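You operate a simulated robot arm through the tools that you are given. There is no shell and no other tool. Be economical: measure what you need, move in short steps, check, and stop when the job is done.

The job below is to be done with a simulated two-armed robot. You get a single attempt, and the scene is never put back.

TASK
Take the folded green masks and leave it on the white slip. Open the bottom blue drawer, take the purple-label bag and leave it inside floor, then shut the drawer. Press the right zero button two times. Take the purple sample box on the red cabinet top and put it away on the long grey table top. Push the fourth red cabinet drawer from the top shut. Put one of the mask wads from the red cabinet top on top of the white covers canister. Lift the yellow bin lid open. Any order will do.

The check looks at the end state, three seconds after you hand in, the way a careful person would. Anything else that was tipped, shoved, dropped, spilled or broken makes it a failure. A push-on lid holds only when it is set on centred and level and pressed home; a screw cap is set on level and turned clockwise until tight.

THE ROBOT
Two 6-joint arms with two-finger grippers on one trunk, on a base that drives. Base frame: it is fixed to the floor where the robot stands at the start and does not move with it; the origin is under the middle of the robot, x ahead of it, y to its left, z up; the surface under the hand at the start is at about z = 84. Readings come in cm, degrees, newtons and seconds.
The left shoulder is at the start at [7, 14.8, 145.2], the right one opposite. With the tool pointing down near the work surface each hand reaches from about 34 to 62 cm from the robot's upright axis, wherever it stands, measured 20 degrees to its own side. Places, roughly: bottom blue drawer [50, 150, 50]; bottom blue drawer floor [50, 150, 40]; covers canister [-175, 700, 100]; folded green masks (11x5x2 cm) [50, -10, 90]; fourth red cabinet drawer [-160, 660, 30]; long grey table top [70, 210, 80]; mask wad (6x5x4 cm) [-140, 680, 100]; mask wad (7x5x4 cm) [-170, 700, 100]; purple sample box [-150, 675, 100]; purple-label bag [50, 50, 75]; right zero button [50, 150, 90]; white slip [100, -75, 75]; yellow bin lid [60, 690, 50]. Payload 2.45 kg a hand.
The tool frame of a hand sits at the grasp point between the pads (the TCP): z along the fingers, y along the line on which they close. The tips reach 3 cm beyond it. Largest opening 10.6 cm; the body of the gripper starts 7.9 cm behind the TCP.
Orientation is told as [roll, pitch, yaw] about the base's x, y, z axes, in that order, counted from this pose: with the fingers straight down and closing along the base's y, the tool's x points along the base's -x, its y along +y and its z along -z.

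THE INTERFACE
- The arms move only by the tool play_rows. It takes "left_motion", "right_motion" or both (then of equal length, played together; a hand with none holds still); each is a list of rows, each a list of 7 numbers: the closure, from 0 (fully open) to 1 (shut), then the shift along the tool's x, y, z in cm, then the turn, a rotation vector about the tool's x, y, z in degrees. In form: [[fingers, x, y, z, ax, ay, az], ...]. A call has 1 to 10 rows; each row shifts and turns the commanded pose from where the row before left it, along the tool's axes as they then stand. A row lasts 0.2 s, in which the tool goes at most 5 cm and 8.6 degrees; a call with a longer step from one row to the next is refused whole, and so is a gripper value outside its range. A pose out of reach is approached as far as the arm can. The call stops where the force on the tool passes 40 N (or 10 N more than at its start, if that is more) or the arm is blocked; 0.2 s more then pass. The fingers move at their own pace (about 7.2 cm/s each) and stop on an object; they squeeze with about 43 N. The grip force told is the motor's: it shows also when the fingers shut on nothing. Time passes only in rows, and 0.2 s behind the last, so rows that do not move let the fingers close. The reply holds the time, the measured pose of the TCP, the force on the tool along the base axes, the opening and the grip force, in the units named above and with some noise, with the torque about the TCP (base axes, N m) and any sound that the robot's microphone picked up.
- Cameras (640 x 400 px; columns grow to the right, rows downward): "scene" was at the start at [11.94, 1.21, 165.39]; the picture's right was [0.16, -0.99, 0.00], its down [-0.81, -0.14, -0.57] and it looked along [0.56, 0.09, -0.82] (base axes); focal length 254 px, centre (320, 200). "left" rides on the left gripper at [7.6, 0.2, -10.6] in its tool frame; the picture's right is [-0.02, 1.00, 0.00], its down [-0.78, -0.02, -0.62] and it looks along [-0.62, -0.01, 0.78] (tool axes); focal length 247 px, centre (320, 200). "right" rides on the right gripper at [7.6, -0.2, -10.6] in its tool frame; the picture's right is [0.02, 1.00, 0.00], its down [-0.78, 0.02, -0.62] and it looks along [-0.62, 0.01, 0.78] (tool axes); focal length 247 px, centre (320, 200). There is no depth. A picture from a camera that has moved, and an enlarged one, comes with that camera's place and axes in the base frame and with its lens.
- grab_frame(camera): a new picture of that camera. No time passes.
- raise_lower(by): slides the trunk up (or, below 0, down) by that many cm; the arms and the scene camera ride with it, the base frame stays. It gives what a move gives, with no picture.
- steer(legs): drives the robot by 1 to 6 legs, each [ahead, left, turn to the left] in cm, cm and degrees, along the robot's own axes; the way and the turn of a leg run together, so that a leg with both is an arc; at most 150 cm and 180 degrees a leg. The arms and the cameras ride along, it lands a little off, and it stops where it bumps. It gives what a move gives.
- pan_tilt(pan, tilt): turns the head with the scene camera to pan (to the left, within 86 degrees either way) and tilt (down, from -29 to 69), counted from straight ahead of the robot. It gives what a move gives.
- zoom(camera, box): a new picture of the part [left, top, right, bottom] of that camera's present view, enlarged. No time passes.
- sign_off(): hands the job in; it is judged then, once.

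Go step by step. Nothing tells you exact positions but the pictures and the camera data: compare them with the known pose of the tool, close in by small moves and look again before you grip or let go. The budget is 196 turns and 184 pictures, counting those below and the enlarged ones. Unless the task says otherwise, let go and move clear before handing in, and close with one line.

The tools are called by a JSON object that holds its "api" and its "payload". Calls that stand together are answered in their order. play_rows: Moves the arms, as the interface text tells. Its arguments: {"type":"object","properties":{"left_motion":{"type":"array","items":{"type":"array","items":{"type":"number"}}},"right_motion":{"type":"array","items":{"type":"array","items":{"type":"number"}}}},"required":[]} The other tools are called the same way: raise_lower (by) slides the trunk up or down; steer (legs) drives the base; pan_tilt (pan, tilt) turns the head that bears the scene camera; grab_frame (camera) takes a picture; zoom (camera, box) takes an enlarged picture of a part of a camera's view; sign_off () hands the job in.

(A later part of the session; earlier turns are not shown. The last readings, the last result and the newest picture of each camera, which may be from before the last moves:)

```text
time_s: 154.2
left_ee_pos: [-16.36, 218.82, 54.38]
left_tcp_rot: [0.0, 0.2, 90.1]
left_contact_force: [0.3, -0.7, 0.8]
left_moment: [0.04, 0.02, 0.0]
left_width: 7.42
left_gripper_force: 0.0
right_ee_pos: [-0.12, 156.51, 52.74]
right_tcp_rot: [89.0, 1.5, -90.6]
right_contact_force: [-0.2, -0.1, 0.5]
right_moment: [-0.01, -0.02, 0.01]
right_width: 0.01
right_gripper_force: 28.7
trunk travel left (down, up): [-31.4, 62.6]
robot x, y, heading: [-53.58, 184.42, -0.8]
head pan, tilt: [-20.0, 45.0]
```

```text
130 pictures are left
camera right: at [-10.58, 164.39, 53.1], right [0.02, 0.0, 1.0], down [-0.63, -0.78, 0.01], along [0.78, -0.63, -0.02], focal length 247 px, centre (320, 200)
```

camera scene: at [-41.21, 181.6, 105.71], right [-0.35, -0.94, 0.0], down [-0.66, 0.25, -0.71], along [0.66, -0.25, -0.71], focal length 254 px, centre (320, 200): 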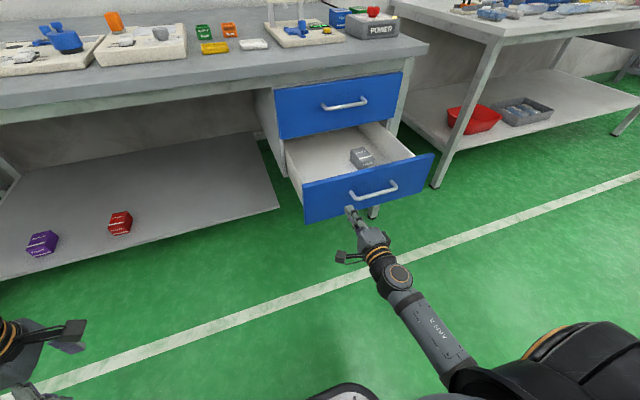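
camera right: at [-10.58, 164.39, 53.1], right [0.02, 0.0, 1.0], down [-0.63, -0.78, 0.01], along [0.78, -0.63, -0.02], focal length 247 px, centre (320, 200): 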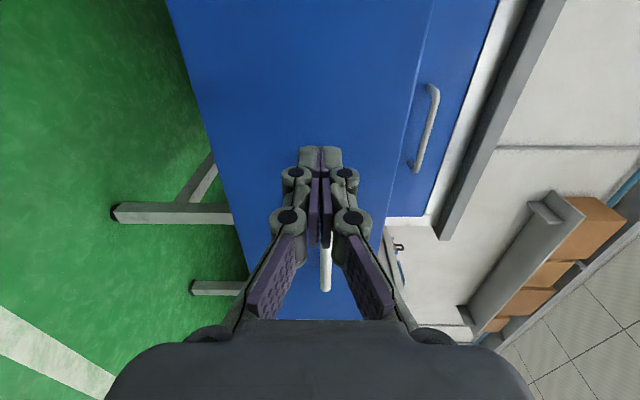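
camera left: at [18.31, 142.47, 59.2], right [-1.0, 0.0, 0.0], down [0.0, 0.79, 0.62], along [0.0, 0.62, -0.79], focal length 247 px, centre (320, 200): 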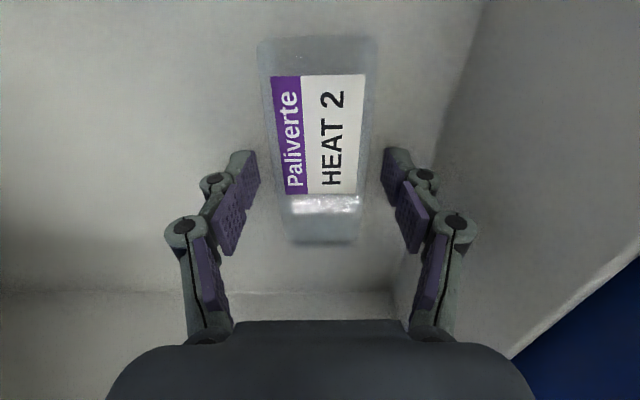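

{"api": "steer", "payload": {"legs": [[5, 0.5, 0.8], [12, 0, 0], [11.5, 0, 0]]}}

{"api": "grab_frame", "payload": {"camera": "scene"}}

```text
time_s: 156.8
left_ee_pos: [11.45, 220.0, 54.51]
left_tcp_rot: [0.0, 0.3, 90.9]
left_contact_force: [0.5, -0.2, -0.6]
left_moment: [0.01, -0.01, 0.01]
left_width: 7.42
left_gripper_force: 0.0
right_ee_pos: [29.04, 157.87, 52.81]
right_tcp_rot: [89.0, 1.5, -89.9]
right_contact_force: [0.1, -0.3, -0.2]
right_moment: [0.02, 0.01, 0.01]
right_width: 0.01
right_gripper_force: 28.3
trunk travel left (down, up): [-31.4, 62.6]
robot x, y, heading: [-25.27, 184.84, 0.2]
head pan, tilt: [-20.0, 45.0]
```

```text
129 pictures are left
camera scene: at [-12.62, 182.29, 105.7], right [-0.34, -0.94, 0.0], down [-0.67, 0.24, -0.71], along [0.66, -0.24, -0.71], focal length 254 px, centre (320, 200)
```

scene: 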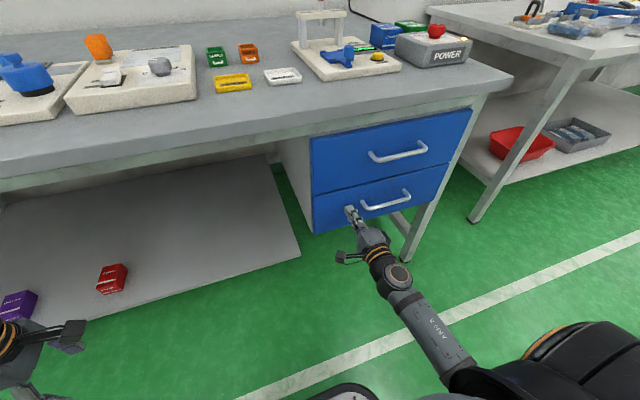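

{"api": "play_rows", "payload": {"right_motion": [[1, 0, 0, 0.5, 0, 0, 0], [1, 0, 0, 0.5, 0, 0, 0], [1, 0, 0, 0.5, 0, 0, 0], [1, 0, 0, 0.5, 0, 0, 0], [1, 0, 0, 0.5, 0, 0, 0], [1, 0, 0, 0, 0, 0, 0]]}}

{"api": "zoom", "payload": {"camera": "scene", "box": [280, 90, 500, 250]}}

```text
time_s: 157.5
left_ee_pos: [11.35, 219.84, 54.57]
left_tcp_rot: [-0.2, 0.2, 90.8]
left_contact_force: [0.2, -0.1, -0.7]
left_moment: [0.0, -0.01, 0.01]
left_width: 7.43
left_gripper_force: 0.0
right_ee_pos: [29.45, 157.95, 52.76]
right_tcp_rot: [88.9, 1.5, -89.8]
right_contact_force: [-19.3, 0.3, 7.8]
right_moment: [0.03, -0.28, -0.05]
right_width: 0.6
right_gripper_force: 28.4
trunk travel left (down, up): [-31.4, 62.6]
robot x, y, heading: [-25.26, 185.15, -0.1]
head pan, tilt: [-20.0, 45.0]
stopped in row 3 (right hand): the force on the tool passed its limit at 49 N (the readings are from after the stop); the commanded pose is now the measured one
```

```text
2.50 times, centred on (390, 170) of scene
camera zoom: at [-13.06, 182.32, 105.76], right [-0.34, -0.94, 0.0], down [-0.66, 0.24, -0.71], along [0.67, -0.24, -0.71], focal length 636 px, centre (145, 275)
```

zoom: 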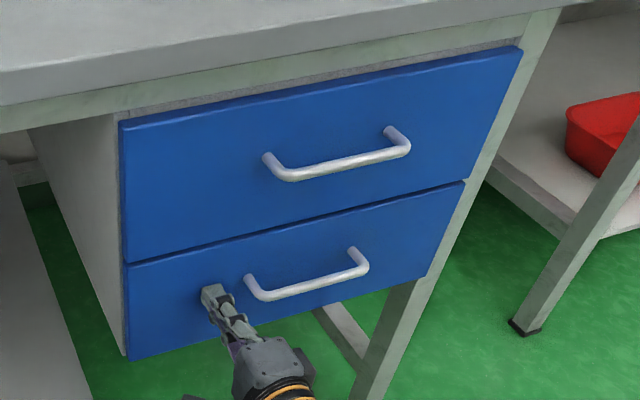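

Drawer is flush. Next I back away, raise the trunk, straighten the left hand, and go to the gauge's yellow ZERO button near [48,146].

{"api": "steer", "payload": {"legs": [[-25, 0, 0]]}}

{"api": "raise_lower", "payload": {"by": 61}}

{"api": "play_rows", "payload": {"left_motion": [[1, 0, 0, 0, 0, 0, 8.5], [1, 0, 0, 0, 0, 0, 8.5], [1, 0, 0, 0, 0, 0, 8.5], [1, 0, 0, 0, 0, 0, 8.5], [1, 0, 0, 0, 0, 0, 8.5], [1, 0, 0, 0, 0, 0, 8.5], [1, 0, 0, 0, 0, 0, 8.5], [1, 0, 0, 0, 0, 0, 8.5], [1, 0, 0, 0, 0, 0, 8.5], [1, 0, 0, 0, 0, 0, 8.5]]}}

{"api": "steer", "payload": {"legs": [[0, -60, 0], [43, 0, 0]]}}

{"api": "pan_tilt", "payload": {"pan": 15, "tilt": 55}}

{"api": "grab_frame", "payload": {"camera": "scene"}}

{"api": "grab_frame", "payload": {"camera": "left"}}

```text
time_s: 159.3
left_ee_pos: [-13.76, 219.95, 54.54]
left_tcp_rot: [-0.1, 0.2, 90.8]
left_contact_force: [-0.1, -0.6, 0.7]
left_moment: [-0.02, -0.05, -0.05]
left_width: 7.42
left_gripper_force: 0.0
right_ee_pos: [4.51, 157.97, 52.48]
right_tcp_rot: [88.7, 1.4, -89.9]
right_contact_force: [-0.2, 0.3, 0.7]
right_moment: [0.01, 0.02, -0.02]
right_width: 0.02
right_gripper_force: 28.2
trunk travel left (down, up): [-31.4, 62.6]
robot x, y, heading: [-50.08, 184.91, -0.1]
head pan, tilt: [-20.0, 45.0]
```

```text
refused: 61 is not a number from -40 to 40
```

```text
time_s: 161.5
left_ee_pos: [-13.58, 220.01, 54.43]
left_tcp_rot: [-0.1, 0.0, 5.8]
left_contact_force: [0.1, -0.1, -0.7]
left_moment: [0.01, -0.02, 0.01]
left_width: 0.01
left_gripper_force: 28.6
right_ee_pos: [4.5, 158.07, 52.49]
right_tcp_rot: [88.7, 1.5, -89.9]
right_contact_force: [-0.1, -0.2, -0.3]
right_moment: [-0.05, 0.01, 0.0]
right_width: 0.0
right_gripper_force: 28.6
trunk travel left (down, up): [-31.4, 62.6]
robot x, y, heading: [-50.66, 184.7, 0.1]
head pan, tilt: [-20.0, 45.0]
```

```text
time_s: 167.1
left_ee_pos: [27.06, 158.36, 54.43]
left_tcp_rot: [0.1, 0.7, 5.4]
left_contact_force: [-3.1, 0.7, 0.5]
left_moment: [-0.09, -0.51, 0.0]
left_width: 0.0
left_gripper_force: 28.3
right_ee_pos: [45.27, 96.25, 52.39]
right_tcp_rot: [88.8, 1.5, -90.2]
right_contact_force: [-0.1, 0.7, 0.3]
right_moment: [-0.04, -0.01, 0.02]
right_width: 0.0
right_gripper_force: 28.8
trunk travel left (down, up): [-31.4, 62.6]
robot x, y, heading: [-9.24, 124.08, -0.4]
head pan, tilt: [-20.0, 45.0]
stopped in leg 2: the force on the tool passed its limit at 88 N (the readings are from after the stop); the commanded pose is now the measured one
```

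```text
time_s: 168.1
left_ee_pos: [27.21, 158.44, 54.34]
left_tcp_rot: [0.0, 0.6, 5.4]
left_contact_force: [-5.2, 1.3, 0.3]
left_moment: [-0.08, -0.71, 0.0]
left_width: 0.0
left_gripper_force: 28.5
right_ee_pos: [45.38, 96.35, 52.51]
right_tcp_rot: [88.7, 1.5, -90.2]
right_contact_force: [0.4, 0.2, 0.1]
right_moment: [-0.01, 0.02, 0.02]
right_width: 0.0
right_gripper_force: 28.7
trunk travel left (down, up): [-31.4, 62.6]
robot x, y, heading: [-9.27, 123.8, -0.2]
head pan, tilt: [15.0, 55.0]
```

```text
127 pictures are left
camera scene: at [2.36, 125.48, 104.38], right [0.25, -0.97, 0.0], down [-0.79, -0.21, -0.57], along [0.56, 0.15, -0.82], focal length 254 px, centre (320, 200)
```

scene: 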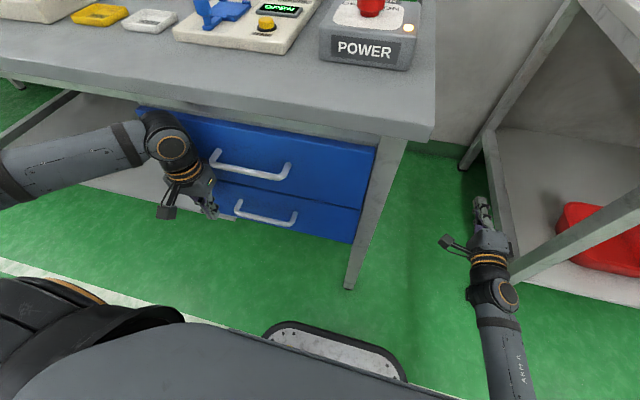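

```text
126 pictures are left
camera left: at [19.82, 157.86, 65.11], right [-0.07, 1.0, 0.0], down [0.79, 0.06, 0.61], along [0.61, 0.04, -0.79], focal length 247 px, centre (320, 200)
```

left: 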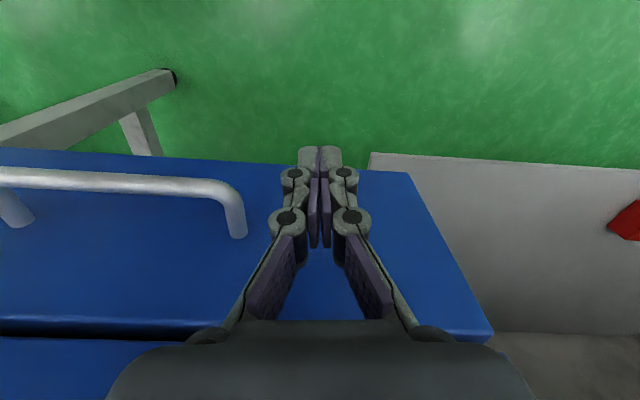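

The trunk raise was refused (limit 40) and the left hand bumped the drawer front, with no visible damage. Backing off before raising in two steps.

{"api": "steer", "payload": {"legs": [[-35, 0, 0.2]]}}

{"api": "raise_lower", "payload": {"by": 40}}

{"api": "raise_lower", "payload": {"by": 21}}

{"api": "pan_tilt", "payload": {"pan": 10, "tilt": 45}}

{"api": "grab_frame", "payload": {"camera": "scene"}}

```text
time_s: 170.4
left_ee_pos: [-7.72, 158.47, 54.46]
left_tcp_rot: [0.1, 0.6, 5.3]
left_contact_force: [-0.9, 0.4, 0.8]
left_moment: [0.02, -0.03, -0.05]
left_width: 0.0
left_gripper_force: 28.4
right_ee_pos: [10.3, 96.26, 52.46]
right_tcp_rot: [88.7, 1.5, -90.3]
right_contact_force: [1.1, -0.6, 0.7]
right_moment: [0.01, 0.01, -0.02]
right_width: 0.0
right_gripper_force: 28.8
trunk travel left (down, up): [-31.4, 62.6]
robot x, y, heading: [-44.56, 123.92, -0.4]
head pan, tilt: [15.0, 55.0]
```

```text
time_s: 174.2
left_ee_pos: [-7.6, 158.43, 94.34]
left_tcp_rot: [0.1, 0.7, 5.3]
left_contact_force: [0.5, 0.2, -0.3]
left_moment: [0.03, 0.0, -0.01]
left_width: 0.0
left_gripper_force: 28.7
right_ee_pos: [10.37, 96.34, 92.47]
right_tcp_rot: [88.6, 1.4, -90.2]
right_contact_force: [-0.5, 0.4, 0.6]
right_moment: [-0.04, -0.03, 0.01]
right_width: 0.0
right_gripper_force: 28.6
trunk travel left (down, up): [-71.4, 22.6]
robot x, y, heading: [-44.16, 123.82, -0.4]
head pan, tilt: [15.0, 55.0]
```

```text
time_s: 176.4
left_ee_pos: [-7.76, 158.48, 115.46]
left_tcp_rot: [0.0, 0.7, 5.3]
left_contact_force: [0.3, 0.0, -0.7]
left_moment: [-0.01, 0.0, -0.04]
left_width: 0.01
left_gripper_force: 28.7
right_ee_pos: [10.3, 96.3, 113.38]
right_tcp_rot: [88.7, 1.5, -90.3]
right_contact_force: [0.2, -0.7, 0.4]
right_moment: [-0.01, 0.0, 0.03]
right_width: 0.0
right_gripper_force: 28.4
trunk travel left (down, up): [-92.4, 1.6]
robot x, y, heading: [-44.22, 124.03, -0.4]
head pan, tilt: [15.0, 55.0]
```

```text
time_s: 177.2
left_ee_pos: [-7.63, 158.38, 115.34]
left_tcp_rot: [0.1, 0.7, 5.4]
left_contact_force: [-0.1, -0.3, -0.7]
left_moment: [0.03, -0.03, 0.04]
left_width: 0.0
left_gripper_force: 29.2
right_ee_pos: [10.26, 96.35, 113.47]
right_tcp_rot: [88.6, 1.6, -90.3]
right_contact_force: [0.5, 1.0, -1.1]
right_moment: [0.0, -0.01, 0.02]
right_width: 0.02
right_gripper_force: 27.9
trunk travel left (down, up): [-92.4, 1.6]
robot x, y, heading: [-44.13, 123.75, -0.7]
head pan, tilt: [10.0, 45.0]
```

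```text
125 pictures are left
camera scene: at [-31.53, 125.2, 166.7], right [0.17, -0.99, 0.0], down [-0.7, -0.12, -0.71], along [0.7, 0.12, -0.71], focal length 254 px, centre (320, 200)
```

scene: 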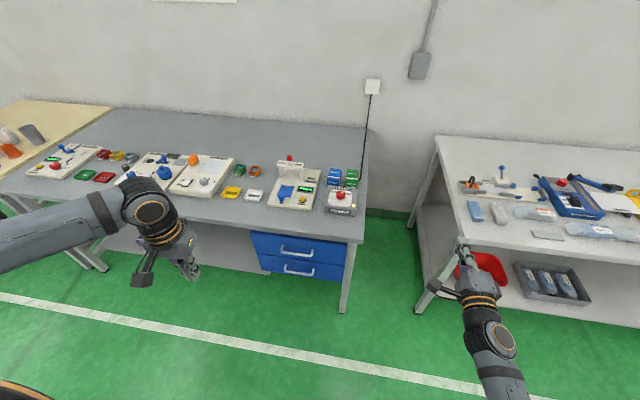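

{"api": "steer", "payload": {"legs": [[38, 0, 0.6]]}}

{"api": "play_rows", "payload": {"left_motion": [[1, -3, -2, 0, 0, 0, 0], [1, -3, -2, 0, 0, 0, 0], [1, -2, -2, 2, 0, 0, 0], [1, 0, -2, 2, 0, 0, 0]]}}

{"api": "pan_tilt", "payload": {"pan": 20, "tilt": 55}}

{"api": "grab_frame", "payload": {"camera": "left"}}

{"api": "grab_frame", "payload": {"camera": "scene"}}

```text
time_s: 179.5
left_ee_pos: [29.17, 158.63, 115.54]
left_tcp_rot: [0.1, 0.7, 5.7]
left_contact_force: [-0.1, -0.1, 0.0]
left_moment: [0.0, -0.02, -0.04]
left_width: 0.0
left_gripper_force: 28.8
right_ee_pos: [47.63, 96.6, 113.54]
right_tcp_rot: [88.9, 1.5, -90.0]
right_contact_force: [-0.4, -1.2, -0.8]
right_moment: [0.02, 0.01, -0.03]
right_width: 0.0
right_gripper_force: 28.7
trunk travel left (down, up): [-92.4, 1.6]
robot x, y, heading: [-7.36, 123.84, 0.1]
head pan, tilt: [10.0, 45.0]
```

```text
time_s: 180.5
left_ee_pos: [34.52, 155.22, 109.41]
left_tcp_rot: [0.1, 0.5, 5.8]
left_contact_force: [-0.1, 0.0, 0.2]
left_moment: [-0.01, 0.01, -0.03]
left_width: 0.01
left_gripper_force: 28.9
left hand out of reach, approached as far as the arm can: row 2, 3, 4
right_ee_pos: [47.82, 96.48, 113.53]
right_tcp_rot: [88.5, 1.4, -89.8]
right_contact_force: [-0.1, -0.3, 0.3]
right_moment: [-0.02, 0.02, 0.01]
right_width: 0.0
right_gripper_force: 29.1
trunk travel left (down, up): [-92.4, 1.6]
robot x, y, heading: [-7.33, 123.95, -0.2]
head pan, tilt: [10.0, 45.0]
```

```text
time_s: 181.2
left_ee_pos: [34.62, 155.29, 109.56]
left_tcp_rot: [0.0, 0.6, 5.7]
left_contact_force: [-0.1, 0.8, -0.6]
left_moment: [0.01, 0.0, 0.03]
left_width: 0.01
left_gripper_force: 28.0
right_ee_pos: [47.95, 96.64, 113.44]
right_tcp_rot: [88.8, 1.4, -89.9]
right_contact_force: [0.0, 0.2, 1.0]
right_moment: [0.01, 0.01, 0.02]
right_width: 0.0
right_gripper_force: 28.6
trunk travel left (down, up): [-92.4, 1.6]
robot x, y, heading: [-7.09, 123.73, 0.2]
head pan, tilt: [20.0, 55.0]
```

```text
124 pictures are left
camera left: at [27.09, 154.74, 120.12], right [-0.08, 1.0, 0.0], down [0.79, 0.06, 0.62], along [0.61, 0.05, -0.79], focal length 247 px, centre (320, 200)
```

left: 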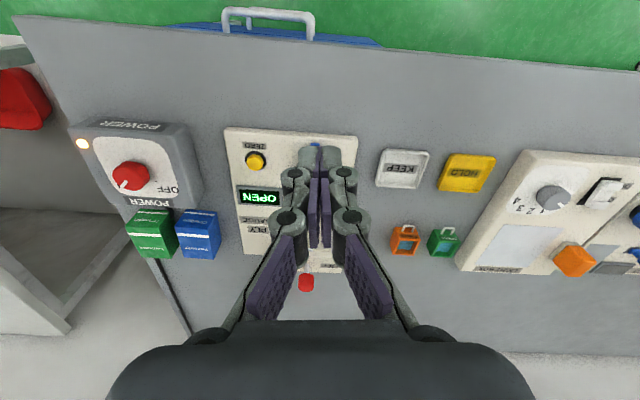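

```text
123 pictures are left
camera scene: at [4.55, 126.18, 165.37], right [0.34, -0.94, 0.0], down [-0.77, -0.28, -0.57], along [0.54, 0.2, -0.82], focal length 254 px, centre (320, 200)
```

scene: 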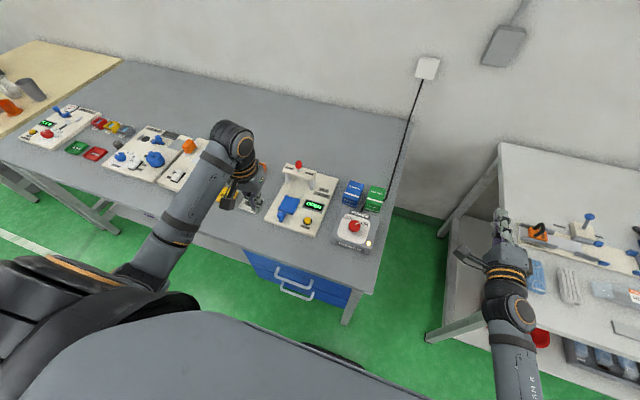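

{"api": "steer", "payload": {"legs": [[4.5, -9, 0]]}}

{"api": "play_rows", "payload": {"left_motion": [[1, 0, 0, 4, 0, 0, 0], [1, 0, 0, 4, 0, 0, 0], [1, -2.4, 0, 2, 0, 0, 0], [1, -2.4, 0, 0, 0, 0, 0], [1, -2.4, 0, 0, 0, 0, 0]]}}

{"api": "grab_frame", "payload": {"camera": "left"}}

{"api": "zoom", "payload": {"camera": "scene", "box": [160, 120, 400, 270]}}

```text
time_s: 182.4
left_ee_pos: [38.81, 146.76, 109.52]
left_tcp_rot: [-0.2, 0.4, 5.8]
left_contact_force: [-0.3, 0.3, 0.6]
left_moment: [-0.04, 0.01, 0.02]
left_width: 0.01
left_gripper_force: 29.0
right_ee_pos: [52.24, 88.1, 113.58]
right_tcp_rot: [88.6, 1.4, -89.8]
right_contact_force: [0.0, -0.2, 0.8]
right_moment: [-0.01, -0.02, -0.03]
right_width: 0.0
right_gripper_force: 28.7
trunk travel left (down, up): [-92.4, 1.6]
robot x, y, heading: [-2.75, 115.06, 0.1]
head pan, tilt: [20.0, 55.0]
```

```text
time_s: 183.6
left_ee_pos: [45.82, 147.24, 99.48]
left_tcp_rot: [-0.1, 0.5, 5.8]
left_contact_force: [0.4, -0.4, 0.1]
left_moment: [0.02, -0.02, -0.02]
left_width: 0.0
left_gripper_force: 28.4
right_ee_pos: [52.35, 87.95, 113.46]
right_tcp_rot: [88.7, 1.5, -89.8]
right_contact_force: [-0.4, -0.4, 0.2]
right_moment: [-0.03, -0.02, -0.01]
right_width: 0.02
right_gripper_force: 29.1
trunk travel left (down, up): [-92.4, 1.6]
robot x, y, heading: [-2.36, 115.1, 0.3]
head pan, tilt: [20.0, 55.0]
```

```text
122 pictures are left
camera left: at [38.55, 146.76, 110.11], right [-0.08, 1.0, 0.0], down [0.79, 0.06, 0.61], along [0.61, 0.05, -0.79], focal length 247 px, centre (320, 200)
```

left: 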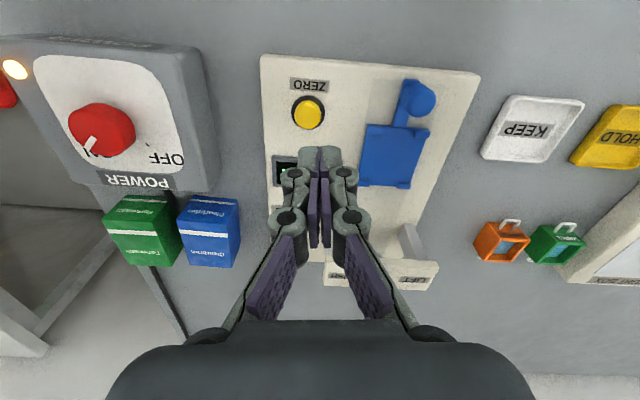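

```text
2.67 times, centred on (280, 195) of scene
camera zoom: at [9.07, 117.44, 165.36], right [0.34, -0.94, 0.0], down [-0.77, -0.28, -0.57], along [0.54, 0.2, -0.82], focal length 679 px, centre (427, 213)
```

zoom: 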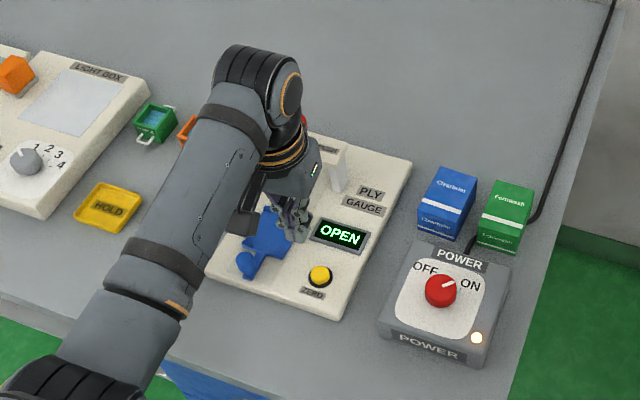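

{"api": "play_rows", "payload": {"left_motion": [[1, -0.6, -0.9, 0, 0, 0, 0], [1, 0, 0, 4, 0, 0, 0], [1, 0, 0, 3.5, 0, 0, 0]]}}

{"api": "zoom", "payload": {"camera": "scene", "box": [200, 160, 340, 248]}}

{"api": "grab_frame", "payload": {"camera": "left"}}

```text
time_s: 184.4
left_ee_pos: [46.73, 146.41, 91.94]
left_tcp_rot: [-0.1, 0.4, 5.7]
left_contact_force: [-0.1, 0.1, -0.3]
left_moment: [-0.03, -0.01, 0.01]
left_width: 0.0
left_gripper_force: 28.8
right_ee_pos: [52.39, 87.81, 113.46]
right_tcp_rot: [88.7, 1.5, -89.7]
right_contact_force: [0.0, -1.0, 0.4]
right_moment: [-0.01, -0.02, 0.01]
right_width: 0.01
right_gripper_force: 28.2
trunk travel left (down, up): [-92.4, 1.6]
robot x, y, heading: [-2.28, 115.03, 0.0]
head pan, tilt: [20.0, 55.0]
```

```text
4.55 times, centred on (270, 204) of scene
camera zoom: at [9.07, 117.38, 165.37], right [0.34, -0.94, 0.0], down [-0.77, -0.28, -0.57], along [0.54, 0.2, -0.82], focal length 1157 px, centre (547, 182)
```

zoom: 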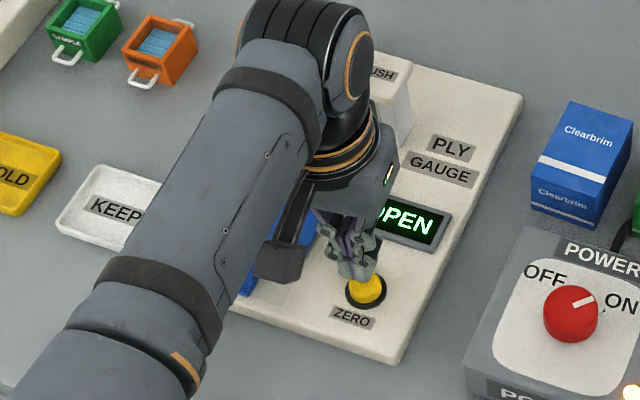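

```text
119 pictures are left
camera left: at [39.3, 145.82, 102.57], right [-0.08, 1.0, 0.0], down [0.79, 0.06, 0.62], along [0.61, 0.05, -0.79], focal length 247 px, centre (320, 200)
```

left: 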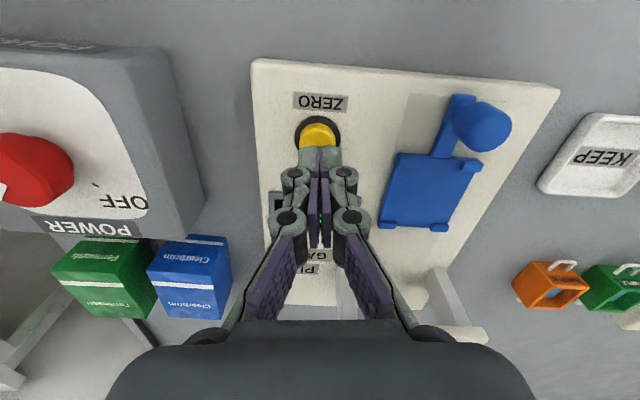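

{"api": "play_rows", "payload": {"left_motion": [[1, 0.3, 0, 1.5, 0, 0, 0], [1, 0, 0, 0.7, 0, 0, 0], [1, 0, 0, 0.4, 0, 0, 0], [1, 0, 0, 0.4, 0, 0, 0]]}}

```text
time_s: 185.4
left_ee_pos: [46.42, 146.34, 89.23]
left_tcp_rot: [0.0, 0.2, 5.8]
left_contact_force: [0.5, 0.0, 20.7]
left_moment: [0.02, -0.02, 0.06]
left_width: 0.61
left_gripper_force: 28.6
right_ee_pos: [52.0, 87.64, 113.52]
right_tcp_rot: [88.7, 1.6, -89.7]
right_contact_force: [-0.4, 0.4, -0.6]
right_moment: [0.0, 0.01, 0.01]
right_width: 0.01
right_gripper_force: 28.7
trunk travel left (down, up): [-92.4, 1.6]
robot x, y, heading: [-3.04, 114.55, 0.0]
head pan, tilt: [20.0, 55.0]
heard: click
```

First press clicked. I'll lift off, check the display, then press again.

{"api": "play_rows", "payload": {"left_motion": [[1, 0, 0, -1, 0, 0, 0], [1, 0, 0, -1, 0, 0, 0], [1, 0, 0, 0, 0, 0, 0], [1, 0, 0, 0, 0, 0, 0]]}}

{"api": "zoom", "payload": {"camera": "scene", "box": [200, 160, 340, 248]}}

```text
time_s: 186.4
left_ee_pos: [46.33, 146.32, 90.95]
left_tcp_rot: [0.0, 0.5, 5.8]
left_contact_force: [0.1, -0.2, -0.6]
left_moment: [-0.01, 0.0, -0.01]
left_width: 0.01
left_gripper_force: 28.3
right_ee_pos: [52.39, 87.84, 113.47]
right_tcp_rot: [88.8, 1.5, -89.8]
right_contact_force: [0.1, -0.1, -0.4]
right_moment: [0.02, -0.02, 0.03]
right_width: 0.0
right_gripper_force: 28.5
trunk travel left (down, up): [-92.4, 1.6]
robot x, y, heading: [-2.68, 115.15, 0.3]
head pan, tilt: [20.0, 55.0]
```

```text
4.55 times, centred on (270, 204) of scene
camera zoom: at [9.09, 117.38, 165.36], right [0.34, -0.94, 0.0], down [-0.77, -0.28, -0.57], along [0.54, 0.2, -0.82], focal length 1157 px, centre (547, 182)
```

zoom: 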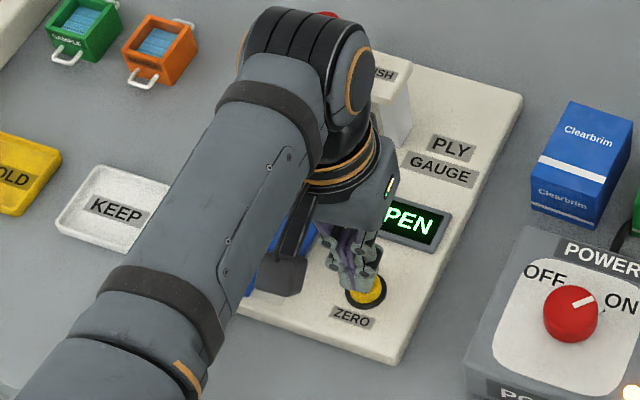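

{"api": "play_rows", "payload": {"left_motion": [[1, 0, 0, 1, 0, 0, 0], [1, 0, 0, 0.5, 0, 0, 0], [1, 0, 0, 0.4, 0, 0, 0], [1, 0, 0, 0, 0, 0, 0]]}}

```text
time_s: 187.4
left_ee_pos: [46.29, 146.35, 89.23]
left_tcp_rot: [-0.1, 0.2, 5.8]
left_contact_force: [0.4, 2.2, 17.7]
left_moment: [0.06, -0.07, 0.06]
left_width: 0.59
left_gripper_force: 28.1
right_ee_pos: [52.19, 87.71, 113.58]
right_tcp_rot: [88.8, 1.7, -89.8]
right_contact_force: [0.7, 0.2, 0.1]
right_moment: [0.02, 0.0, 0.01]
right_width: 0.01
right_gripper_force: 28.2
trunk travel left (down, up): [-92.4, 1.6]
robot x, y, heading: [-2.46, 115.08, 0.1]
head pan, tilt: [20.0, 55.0]
heard: click
```

Second click heard. I'll lift away, back off, and return the right hand to pointing down.

{"api": "play_rows", "payload": {"left_motion": [[1, 0, 0, -4, 0, 0, 0], [1, 0, 0, -4, 0, 0, 0], [1, 0, 0, -4, 0, 0, 0], [0.5, 0, 0, -4, 0, 0, 0], [0, 0, 0, 0, 0, 0, 0]]}}

{"api": "steer", "payload": {"legs": [[-45, 0, 0]]}}

{"api": "play_rows", "payload": {"right_motion": [[0, 0, 0, 0, 0, 0, -8.5], [0, 0, 0, 0, 0, 0, -8.5], [0, 0, 0, 0, 0, 0, -8.5], [0, 0, 0, 0, 0, 0, -8.5], [0, 0, 0, 0, 0, 0, -8.5], [0, 0, 0, 0, 0, 0, -8.5], [0, 0, 0, 0, 0, 0, -8.5], [0, 0, 0, 0, 0, 0, -8.5], [0, 0, 0, 0, 0, 0, -8.5], [0, 0, 0, 0, 0, 0, -8.5]]}}

{"api": "play_rows", "payload": {"right_motion": [[0, 0, 0, 0, 0, 8.5, -4], [0, 0, 0, 0, 0, 8.5, 0], [0, 0, 0, 0, 0, 8.5, 0], [0, 0, 0, 0, 0, 8.5, 0], [0, 0, 0, 0, 0, 8.5, 0], [0, 0, 0, 0, 0, 8.5, 0], [0, 0, 0, 0, 0, 8.5, 0], [0, 0, 0, 0, 0, 8.5, 0], [0, 0, 0, 0, 0, 8.5, 0], [0, 0, 0, 0, 0, 8.5, 0]]}}

{"api": "pan_tilt", "payload": {"pan": 70, "tilt": 20}}

{"api": "grab_frame", "payload": {"camera": "scene"}}

```text
time_s: 188.6
left_ee_pos: [46.61, 146.32, 105.1]
left_tcp_rot: [-0.1, 0.5, 5.8]
left_contact_force: [0.1, 0.0, -0.3]
left_moment: [0.0, 0.01, -0.04]
left_width: 7.2
left_gripper_force: 0.1
right_ee_pos: [52.35, 87.85, 113.48]
right_tcp_rot: [88.7, 1.5, -89.9]
right_contact_force: [-0.1, 0.0, 0.2]
right_moment: [0.0, -0.03, 0.01]
right_width: 0.0
right_gripper_force: 28.4
trunk travel left (down, up): [-92.4, 1.6]
robot x, y, heading: [-2.75, 114.53, 0.3]
head pan, tilt: [20.0, 55.0]
```

```text
time_s: 191.3
left_ee_pos: [2.78, 146.35, 104.96]
left_tcp_rot: [-0.1, 0.5, 6.2]
left_contact_force: [0.6, -0.9, 1.4]
left_moment: [-0.02, 0.02, 0.02]
left_width: 10.6
left_gripper_force: 0.0
right_ee_pos: [8.7, 87.87, 113.4]
right_tcp_rot: [88.6, 1.5, -89.5]
right_contact_force: [-0.6, -0.7, 0.0]
right_moment: [0.0, 0.02, 0.01]
right_width: 0.0
right_gripper_force: 28.7
trunk travel left (down, up): [-92.4, 1.6]
robot x, y, heading: [-46.48, 114.55, 0.1]
head pan, tilt: [20.0, 55.0]
```

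```text
time_s: 193.5
left_ee_pos: [2.73, 146.54, 105.01]
left_tcp_rot: [0.0, 0.5, 6.1]
left_contact_force: [0.5, -0.4, 0.1]
left_moment: [-0.04, 0.0, 0.0]
left_width: 10.58
left_gripper_force: 0.0
right_ee_pos: [8.56, 87.81, 113.4]
right_tcp_rot: [78.3, -83.4, -77.7]
right_contact_force: [-0.2, 0.6, 0.3]
right_moment: [-0.01, 0.0, 0.03]
right_width: 10.61
right_gripper_force: 0.1
trunk travel left (down, up): [-92.4, 1.6]
robot x, y, heading: [-46.82, 114.7, 0.6]
head pan, tilt: [20.0, 55.0]
```

```text
refused: row 1 steps farther than a row can; nothing moved
```

```text
time_s: 194.7
left_ee_pos: [2.71, 146.42, 105.06]
left_tcp_rot: [-0.1, 0.5, 6.1]
left_contact_force: [-0.6, 1.6, -0.3]
left_moment: [0.01, -0.01, 0.0]
left_width: 10.6
left_gripper_force: 0.1
right_ee_pos: [8.63, 88.04, 113.44]
right_tcp_rot: [78.6, -83.3, -78.1]
right_contact_force: [-0.2, 0.3, -0.1]
right_moment: [0.02, 0.0, -0.03]
right_width: 10.62
right_gripper_force: 0.1
trunk travel left (down, up): [-92.4, 1.6]
robot x, y, heading: [-46.0, 114.55, 0.5]
head pan, tilt: [70.0, 20.0]
```

```text
117 pictures are left
camera scene: at [-38.45, 123.46, 170.57], right [0.94, -0.34, 0.0], down [-0.12, -0.32, -0.94], along [0.32, 0.88, -0.34], focal length 254 px, centre (320, 200)
```

scene: 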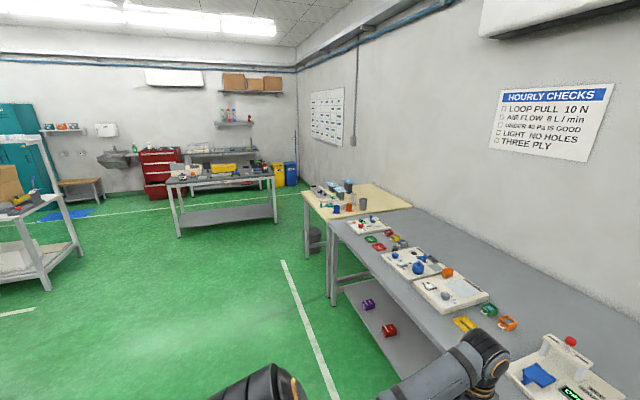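

Far end is visible: red cabinet near [-170,670], with a table at x −115…23, y 490–550 in between. First I finish turning the right hand down, then drive up the aisle.

{"api": "play_rows", "payload": {"right_motion": [[0, 0, 0, 0, 0, 0, -6], [0, 0, 0, 0, 0, 8.5, 0], [0, 0, 0, 0, 0, 8.5, 0], [0, 0, 0, 0, 0, 8.5, 0], [0, 0, 0, 0, 0, 8.5, 0], [0, 0, 0, 0, 0, 8.5, 0], [0, 0, 0, 0, 0, 8.5, 0], [0, 0, 0, 0, 0, 8.5, 0], [0, 0, 0, 0, 0, 8.5, 0], [0, 0, 0, 0, 0, 8.5, 0]]}}

{"api": "steer", "payload": {"legs": [[0, 0, 90], [0, 35, 0], [150, 0, 0], [120, 0, 0]]}}

{"api": "pan_tilt", "payload": {"pan": 20, "tilt": 25}}

{"api": "grab_frame", "payload": {"camera": "scene"}}

```text
time_s: 196.8
left_ee_pos: [2.8, 146.44, 104.98]
left_tcp_rot: [-0.2, 0.5, 6.2]
left_contact_force: [-0.4, 0.3, 0.1]
left_moment: [-0.02, 0.03, 0.02]
left_width: 10.58
left_gripper_force: 0.1
right_ee_pos: [8.73, 87.99, 113.36]
right_tcp_rot: [0.6, -12.1, 0.4]
right_contact_force: [0.5, 0.4, 1.0]
right_moment: [-0.02, 0.04, 0.02]
right_width: 10.63
right_gripper_force: 0.1
trunk travel left (down, up): [-92.4, 1.6]
robot x, y, heading: [-46.34, 114.95, 0.1]
head pan, tilt: [70.0, 20.0]
```

```text
time_s: 215.6
left_ee_pos: [-115.35, 431.26, 105.18]
left_tcp_rot: [-0.1, 0.5, 95.7]
left_contact_force: [-0.4, -0.4, 0.4]
left_moment: [0.03, 0.01, 0.01]
left_width: 10.6
left_gripper_force: 0.0
right_ee_pos: [-56.8, 436.83, 113.36]
right_tcp_rot: [0.4, -12.2, 89.9]
right_contact_force: [-0.1, -0.1, 0.3]
right_moment: [-0.01, -0.02, -0.01]
right_width: 10.58
right_gripper_force: 0.1
trunk travel left (down, up): [-92.4, 1.6]
robot x, y, heading: [-84.02, 381.9, 89.8]
head pan, tilt: [70.0, 20.0]
```

```text
time_s: 216.7
left_ee_pos: [-115.31, 431.31, 105.1]
left_tcp_rot: [-0.2, 0.4, 95.8]
left_contact_force: [0.7, -0.2, 0.6]
left_moment: [-0.01, -0.04, 0.01]
left_width: 10.61
left_gripper_force: 0.0
right_ee_pos: [-56.8, 436.94, 113.48]
right_tcp_rot: [0.5, -12.2, 90.0]
right_contact_force: [-0.3, -0.8, -0.4]
right_moment: [0.01, -0.02, 0.0]
right_width: 10.62
right_gripper_force: 0.0
trunk travel left (down, up): [-92.4, 1.6]
robot x, y, heading: [-83.89, 381.98, 90.1]
head pan, tilt: [20.0, 25.0]
```

```text
116 pictures are left
camera scene: at [-87.29, 395.67, 169.77], right [0.94, 0.34, 0.0], down [0.14, -0.4, -0.91], along [-0.31, 0.85, -0.42], focal length 254 px, centre (320, 200)
```

scene: 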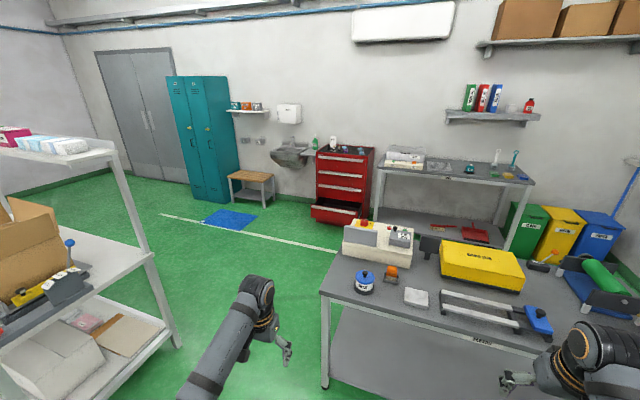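

Corridor between shelf (x≈−222) and table (x≈−117) is centred at x≈−169. Moving there and forward.

{"api": "steer", "payload": {"legs": [[0, 84, 0]]}}

{"api": "grab_frame", "payload": {"camera": "scene"}}

```text
time_s: 221.3
left_ee_pos: [-200.96, 430.63, 105.08]
left_tcp_rot: [0.0, 0.6, 96.2]
left_contact_force: [0.2, -0.4, 0.4]
left_moment: [0.01, 0.04, -0.02]
left_width: 10.57
left_gripper_force: 0.1
right_ee_pos: [-142.37, 436.79, 113.43]
right_tcp_rot: [0.6, -12.2, 90.5]
right_contact_force: [-0.1, 0.4, 0.3]
right_moment: [0.0, 0.01, -0.05]
right_width: 10.61
right_gripper_force: 0.1
trunk travel left (down, up): [-92.4, 1.6]
robot x, y, heading: [-169.07, 381.51, 90.6]
head pan, tilt: [20.0, 25.0]
```

```text
115 pictures are left
camera scene: at [-172.36, 395.3, 169.77], right [0.94, 0.35, 0.0], down [0.15, -0.4, -0.91], along [-0.32, 0.85, -0.42], focal length 254 px, centre (320, 200)
```

scene: 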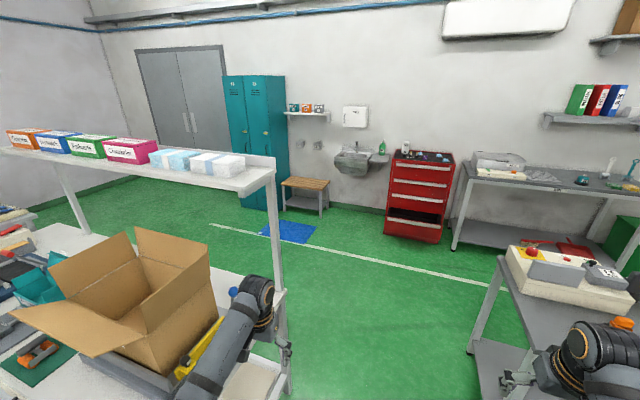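

{"api": "steer", "payload": {"legs": [[0, -8, -0.4], [110, 0, 0], [60, 0, 0]]}}

{"api": "pan_tilt", "payload": {"pan": 0, "tilt": 35}}

{"api": "grab_frame", "payload": {"camera": "scene"}}

```text
time_s: 230.6
left_ee_pos: [-192.73, 601.33, 105.22]
left_tcp_rot: [-0.2, 0.4, 95.5]
left_contact_force: [0.0, -0.4, 0.3]
left_moment: [0.01, -0.02, -0.02]
left_width: 10.62
left_gripper_force: 0.1
right_ee_pos: [-134.1, 606.69, 113.52]
right_tcp_rot: [0.5, -12.3, 89.9]
right_contact_force: [0.1, -0.1, 0.4]
right_moment: [0.0, 0.0, -0.02]
right_width: 10.61
right_gripper_force: 0.1
trunk travel left (down, up): [-92.4, 1.6]
robot x, y, heading: [-161.47, 552.28, 89.9]
head pan, tilt: [20.0, 25.0]
```

```text
time_s: 231.4
left_ee_pos: [-192.7, 601.57, 105.1]
left_tcp_rot: [-0.2, 0.5, 95.6]
left_contact_force: [0.5, 0.2, -0.4]
left_moment: [-0.02, -0.02, 0.0]
left_width: 10.61
left_gripper_force: 0.0
right_ee_pos: [-134.19, 606.99, 113.44]
right_tcp_rot: [0.5, -12.1, 89.9]
right_contact_force: [0.0, 0.1, -0.4]
right_moment: [-0.05, 0.01, 0.0]
right_width: 10.61
right_gripper_force: 0.1
trunk travel left (down, up): [-92.4, 1.6]
robot x, y, heading: [-161.36, 551.9, 89.8]
head pan, tilt: [0.0, 35.0]
```

```text
114 pictures are left
camera scene: at [-161.51, 565.9, 168.19], right [1.0, 0.0, 0.0], down [0.0, -0.57, -0.82], along [0.0, 0.82, -0.57], focal length 254 px, centre (320, 200)
```

scene: 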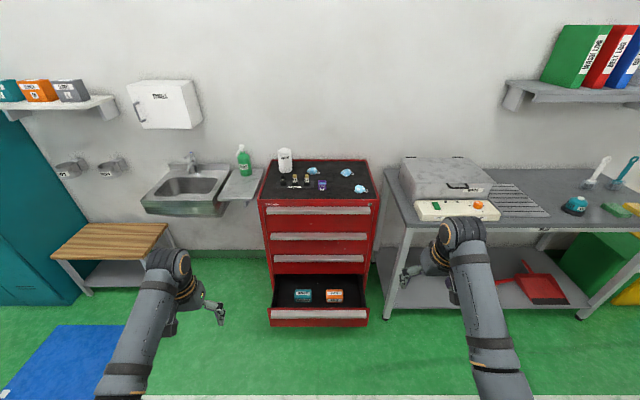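

{"api": "zoom", "payload": {"camera": "scene", "box": [250, 140, 390, 228]}}

{"api": "zoom", "payload": {"camera": "scene", "box": [250, 190, 390, 340]}}

```text
4.55 times, centred on (320, 184) of scene
camera zoom: at [-161.51, 565.9, 168.19], right [1.0, 0.0, 0.0], down [0.0, -0.57, -0.82], along [0.0, 0.82, -0.57], focal length 1157 px, centre (320, 273)
```

zoom: 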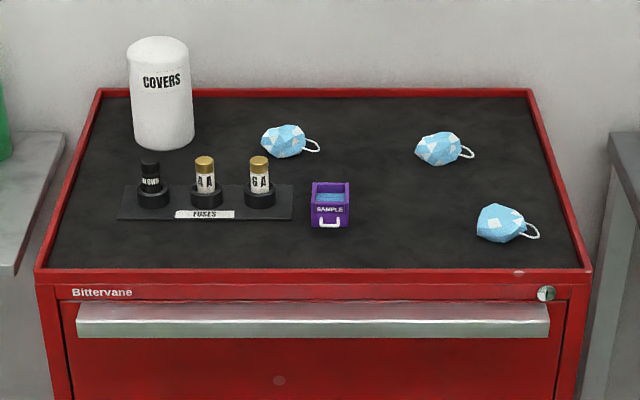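

```text
2.67 times, centred on (320, 265) of scene
camera zoom: at [-161.51, 565.9, 168.19], right [1.0, 0.0, 0.0], down [0.0, -0.57, -0.82], along [0.0, 0.82, -0.57], focal length 679 px, centre (320, 27)
```

zoom: 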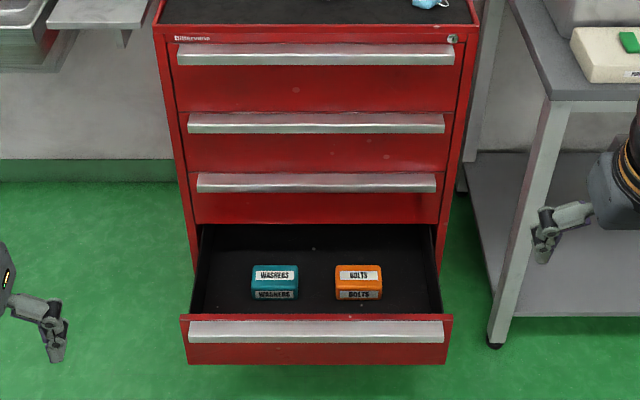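

The fourth (bottom) red drawer is open; canister, fuses, purple sample box and three blue wads are on the cabinet top. I'll first shut the drawer: point the right hand forward, fists closed, lower the trunk and look.

{"api": "play_rows", "payload": {"right_motion": [[1, 0, 0, 0, 0, -8.5, 0], [1, 0, 0, 0, 0, -8.5, 0], [1, 0, 0, 0, 0, -8.5, 0], [1, 0, 0, 0, 0, -8.5, 0], [1, 0, 0, 0, 0, -8.5, 0], [1, 0, 0, 0, 0, -8.5, 0], [1, 0, 0, 0, 0, -8.5, 0], [1, 0, 0, 0, 0, -8.5, 0], [1, 0, 0, 0, 0, -8.5, 0]], "left_motion": [[1, 0, 0, -3, 0, 0, 0], [1, 0, 0, -3, 0, 0, 0], [1, 0, 0, -3, 0, 0, 0], [1, 0, 0, 0, 0, 0, 0], [1, 0, 0, 0, 0, 0, 0], [1, 0, 0, 0, 0, 0, 0], [1, 0, 0, 0, 0, 0, 0], [1, 0, 0, 0, 0, 0, 0], [1, 0, 0, 0, 0, 0, 0]]}}

{"api": "raise_lower", "payload": {"by": -40}}

{"api": "raise_lower", "payload": {"by": -40}}

{"api": "grab_frame", "payload": {"camera": "scene"}}

{"api": "grab_frame", "payload": {"camera": "right"}}

```text
time_s: 233.4
left_ee_pos: [-194.5, 602.26, 110.05]
left_tcp_rot: [-0.1, 0.3, 95.6]
left_contact_force: [0.1, -0.8, 0.1]
left_moment: [0.01, 0.01, 0.02]
left_width: 0.01
left_gripper_force: 28.8
left hand out of reach, approached as far as the arm can: row 2, 3
right_ee_pos: [-134.03, 606.84, 113.56]
right_tcp_rot: [11.7, -87.3, 78.0]
right_contact_force: [0.3, -0.1, 0.6]
right_moment: [0.0, -0.02, -0.02]
right_width: 0.0
right_gripper_force: 28.5
trunk travel left (down, up): [-92.4, 1.6]
robot x, y, heading: [-161.24, 551.82, 90.1]
head pan, tilt: [0.0, 35.0]
```

```text
time_s: 237.2
left_ee_pos: [-194.56, 602.28, 70.02]
left_tcp_rot: [-0.3, 0.3, 95.6]
left_contact_force: [0.3, -0.5, -0.5]
left_moment: [0.03, 0.04, 0.0]
left_width: 0.0
left_gripper_force: 28.7
right_ee_pos: [-134.13, 606.82, 73.68]
right_tcp_rot: [11.1, -87.3, 78.5]
right_contact_force: [-0.6, 0.9, -0.3]
right_moment: [-0.01, -0.01, 0.0]
right_width: 0.01
right_gripper_force: 28.8
trunk travel left (down, up): [-52.4, 41.6]
robot x, y, heading: [-161.89, 551.9, 90.1]
head pan, tilt: [0.0, 35.0]
```

```text
time_s: 241.0
left_ee_pos: [-194.6, 602.31, 30.09]
left_tcp_rot: [-0.2, 0.3, 95.6]
left_contact_force: [-0.1, -0.7, -0.5]
left_moment: [-0.08, 0.02, 0.01]
left_width: 0.03
left_gripper_force: 28.4
right_ee_pos: [-133.98, 606.75, 33.53]
right_tcp_rot: [11.1, -87.3, 78.5]
right_contact_force: [-0.3, -0.1, -0.3]
right_moment: [0.02, -0.01, -0.01]
right_width: 0.0
right_gripper_force: 28.4
trunk travel left (down, up): [-12.4, 81.6]
robot x, y, heading: [-161.16, 552.12, 90.0]
head pan, tilt: [0.0, 35.0]
```

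```text
111 pictures are left
camera scene: at [-161.49, 565.81, 88.19], right [1.0, 0.0, 0.0], down [0.0, -0.57, -0.82], along [0.0, 0.82, -0.57], focal length 254 px, centre (320, 200)
```

scene: 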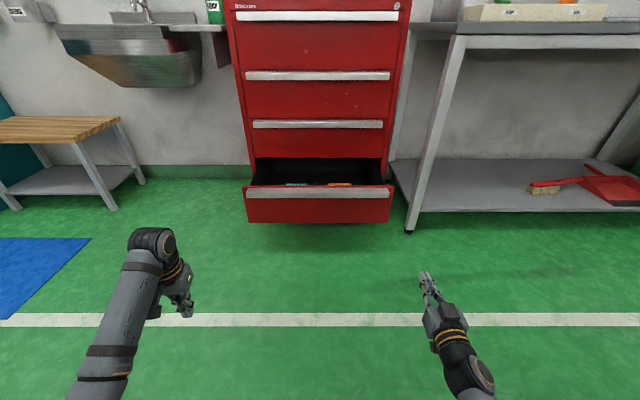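

```text
110 pictures are left
camera right: at [-134.0, 595.88, 26.55], right [-1.0, 0.01, -0.01], down [-0.01, -0.58, 0.81], along [0.0, 0.81, 0.58], focal length 247 px, centre (320, 200)
```

right: 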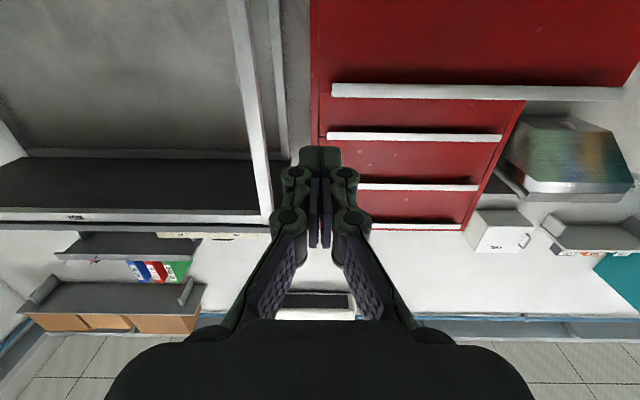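

Drawer lip at y≈646, z≈36; closed fronts at y≈670. I'll line up the fist below the lip and drive forward.

{"api": "raise_lower", "payload": {"by": -4.5}}

{"api": "steer", "payload": {"legs": [[0, 22, 0], [40, 0, 0], [15, 0, 0]]}}

{"api": "grab_frame", "payload": {"camera": "scene"}}

```text
time_s: 241.9
left_ee_pos: [-194.56, 602.24, 25.61]
left_tcp_rot: [-0.2, 0.3, 95.6]
left_contact_force: [0.1, -0.1, -0.3]
left_moment: [0.02, -0.02, 0.0]
left_width: 0.04
left_gripper_force: 29.2
right_ee_pos: [-133.84, 606.78, 29.05]
right_tcp_rot: [11.1, -87.3, 78.5]
right_contact_force: [-0.3, 0.4, -0.5]
right_moment: [0.02, 0.01, 0.01]
right_width: 0.0
right_gripper_force: 28.7
trunk travel left (down, up): [-7.9, 86.1]
robot x, y, heading: [-161.61, 551.8, 89.9]
head pan, tilt: [0.0, 35.0]
```

```text
time_s: 246.7
left_ee_pos: [-216.59, 657.06, 25.61]
left_tcp_rot: [-0.2, 0.2, 95.5]
left_contact_force: [-0.1, -0.5, 0.1]
left_moment: [-0.03, 0.03, 0.02]
left_width: 0.0
left_gripper_force: 28.6
right_ee_pos: [-156.04, 661.7, 29.04]
right_tcp_rot: [11.1, -87.3, 78.5]
right_contact_force: [0.1, 0.1, -0.2]
right_moment: [-0.02, -0.02, 0.0]
right_width: 0.0
right_gripper_force: 28.7
trunk travel left (down, up): [-7.9, 86.1]
robot x, y, heading: [-183.51, 606.8, 90.0]
head pan, tilt: [0.0, 35.0]
```

```text
109 pictures are left
camera scene: at [-183.52, 620.57, 83.69], right [1.0, 0.0, 0.0], down [0.0, -0.57, -0.82], along [0.0, 0.82, -0.57], focal length 254 px, centre (320, 200)
```

scene: 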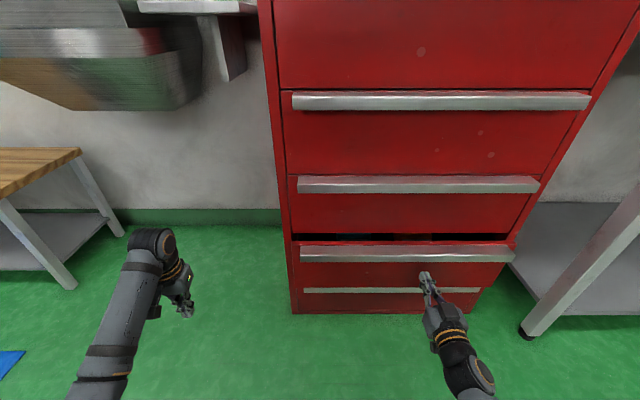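

{"api": "steer", "payload": {"legs": [[5.5, 0, 0]]}}

{"api": "play_rows", "payload": {"right_motion": [[1, 0, 0, 0.5, 0, 0, 0], [1, 0, 0, 0.5, 0, 0, 0], [1, 0, 0, 0.5, 0, 0, 0], [1, 0, 0, 0.5, 0, 0, 0], [1, 0, 0, 0.5, 0, 0, 0], [1, 0, 0, 0.5, 0, 0, 0]]}}

{"api": "grab_frame", "payload": {"camera": "scene"}}

```text
time_s: 247.6
left_ee_pos: [-216.54, 662.61, 25.58]
left_tcp_rot: [-0.2, 0.3, 95.5]
left_contact_force: [0.8, -0.4, -0.1]
left_moment: [-0.04, -0.01, 0.02]
left_width: 0.0
left_gripper_force: 29.0
right_ee_pos: [-156.02, 667.12, 29.13]
right_tcp_rot: [11.0, -87.2, 78.4]
right_contact_force: [-0.8, 0.3, 0.1]
right_moment: [0.01, 0.01, 0.02]
right_width: 0.0
right_gripper_force: 28.7
trunk travel left (down, up): [-7.9, 86.1]
robot x, y, heading: [-183.52, 612.25, 89.7]
head pan, tilt: [0.0, 35.0]
```

```text
time_s: 248.1
left_ee_pos: [-216.51, 662.52, 25.67]
left_tcp_rot: [-0.2, 0.3, 95.4]
left_contact_force: [0.8, -0.7, -1.0]
left_moment: [0.03, 0.01, 0.03]
left_width: 0.0
left_gripper_force: 28.6
right_ee_pos: [-155.97, 667.55, 29.09]
right_tcp_rot: [10.6, -87.4, 79.2]
right_contact_force: [-0.4, -9.7, 6.0]
right_moment: [0.27, 0.04, 0.03]
right_width: 0.61
right_gripper_force: 28.5
trunk travel left (down, up): [-7.9, 86.1]
robot x, y, heading: [-183.41, 611.94, 89.8]
head pan, tilt: [0.0, 35.0]
stopped in row 2 (right hand): the force on the tool passed its limit at 52 N (the readings are from after the stop); the commanded pose is now the measured one
```

```text
108 pictures are left
camera scene: at [-183.51, 625.99, 83.72], right [1.0, 0.0, 0.0], down [0.0, -0.57, -0.82], along [0.0, 0.82, -0.57], focal length 254 px, centre (320, 200)
```

scene: 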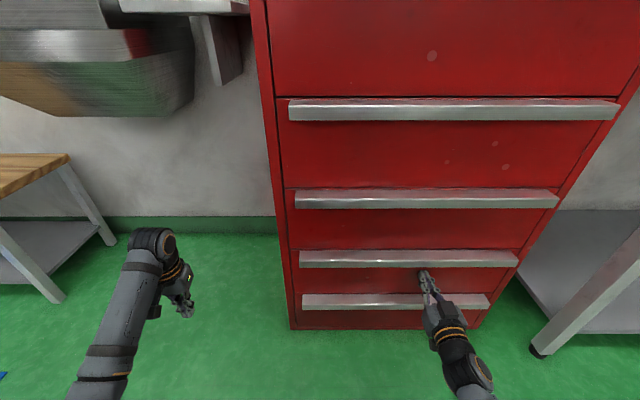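

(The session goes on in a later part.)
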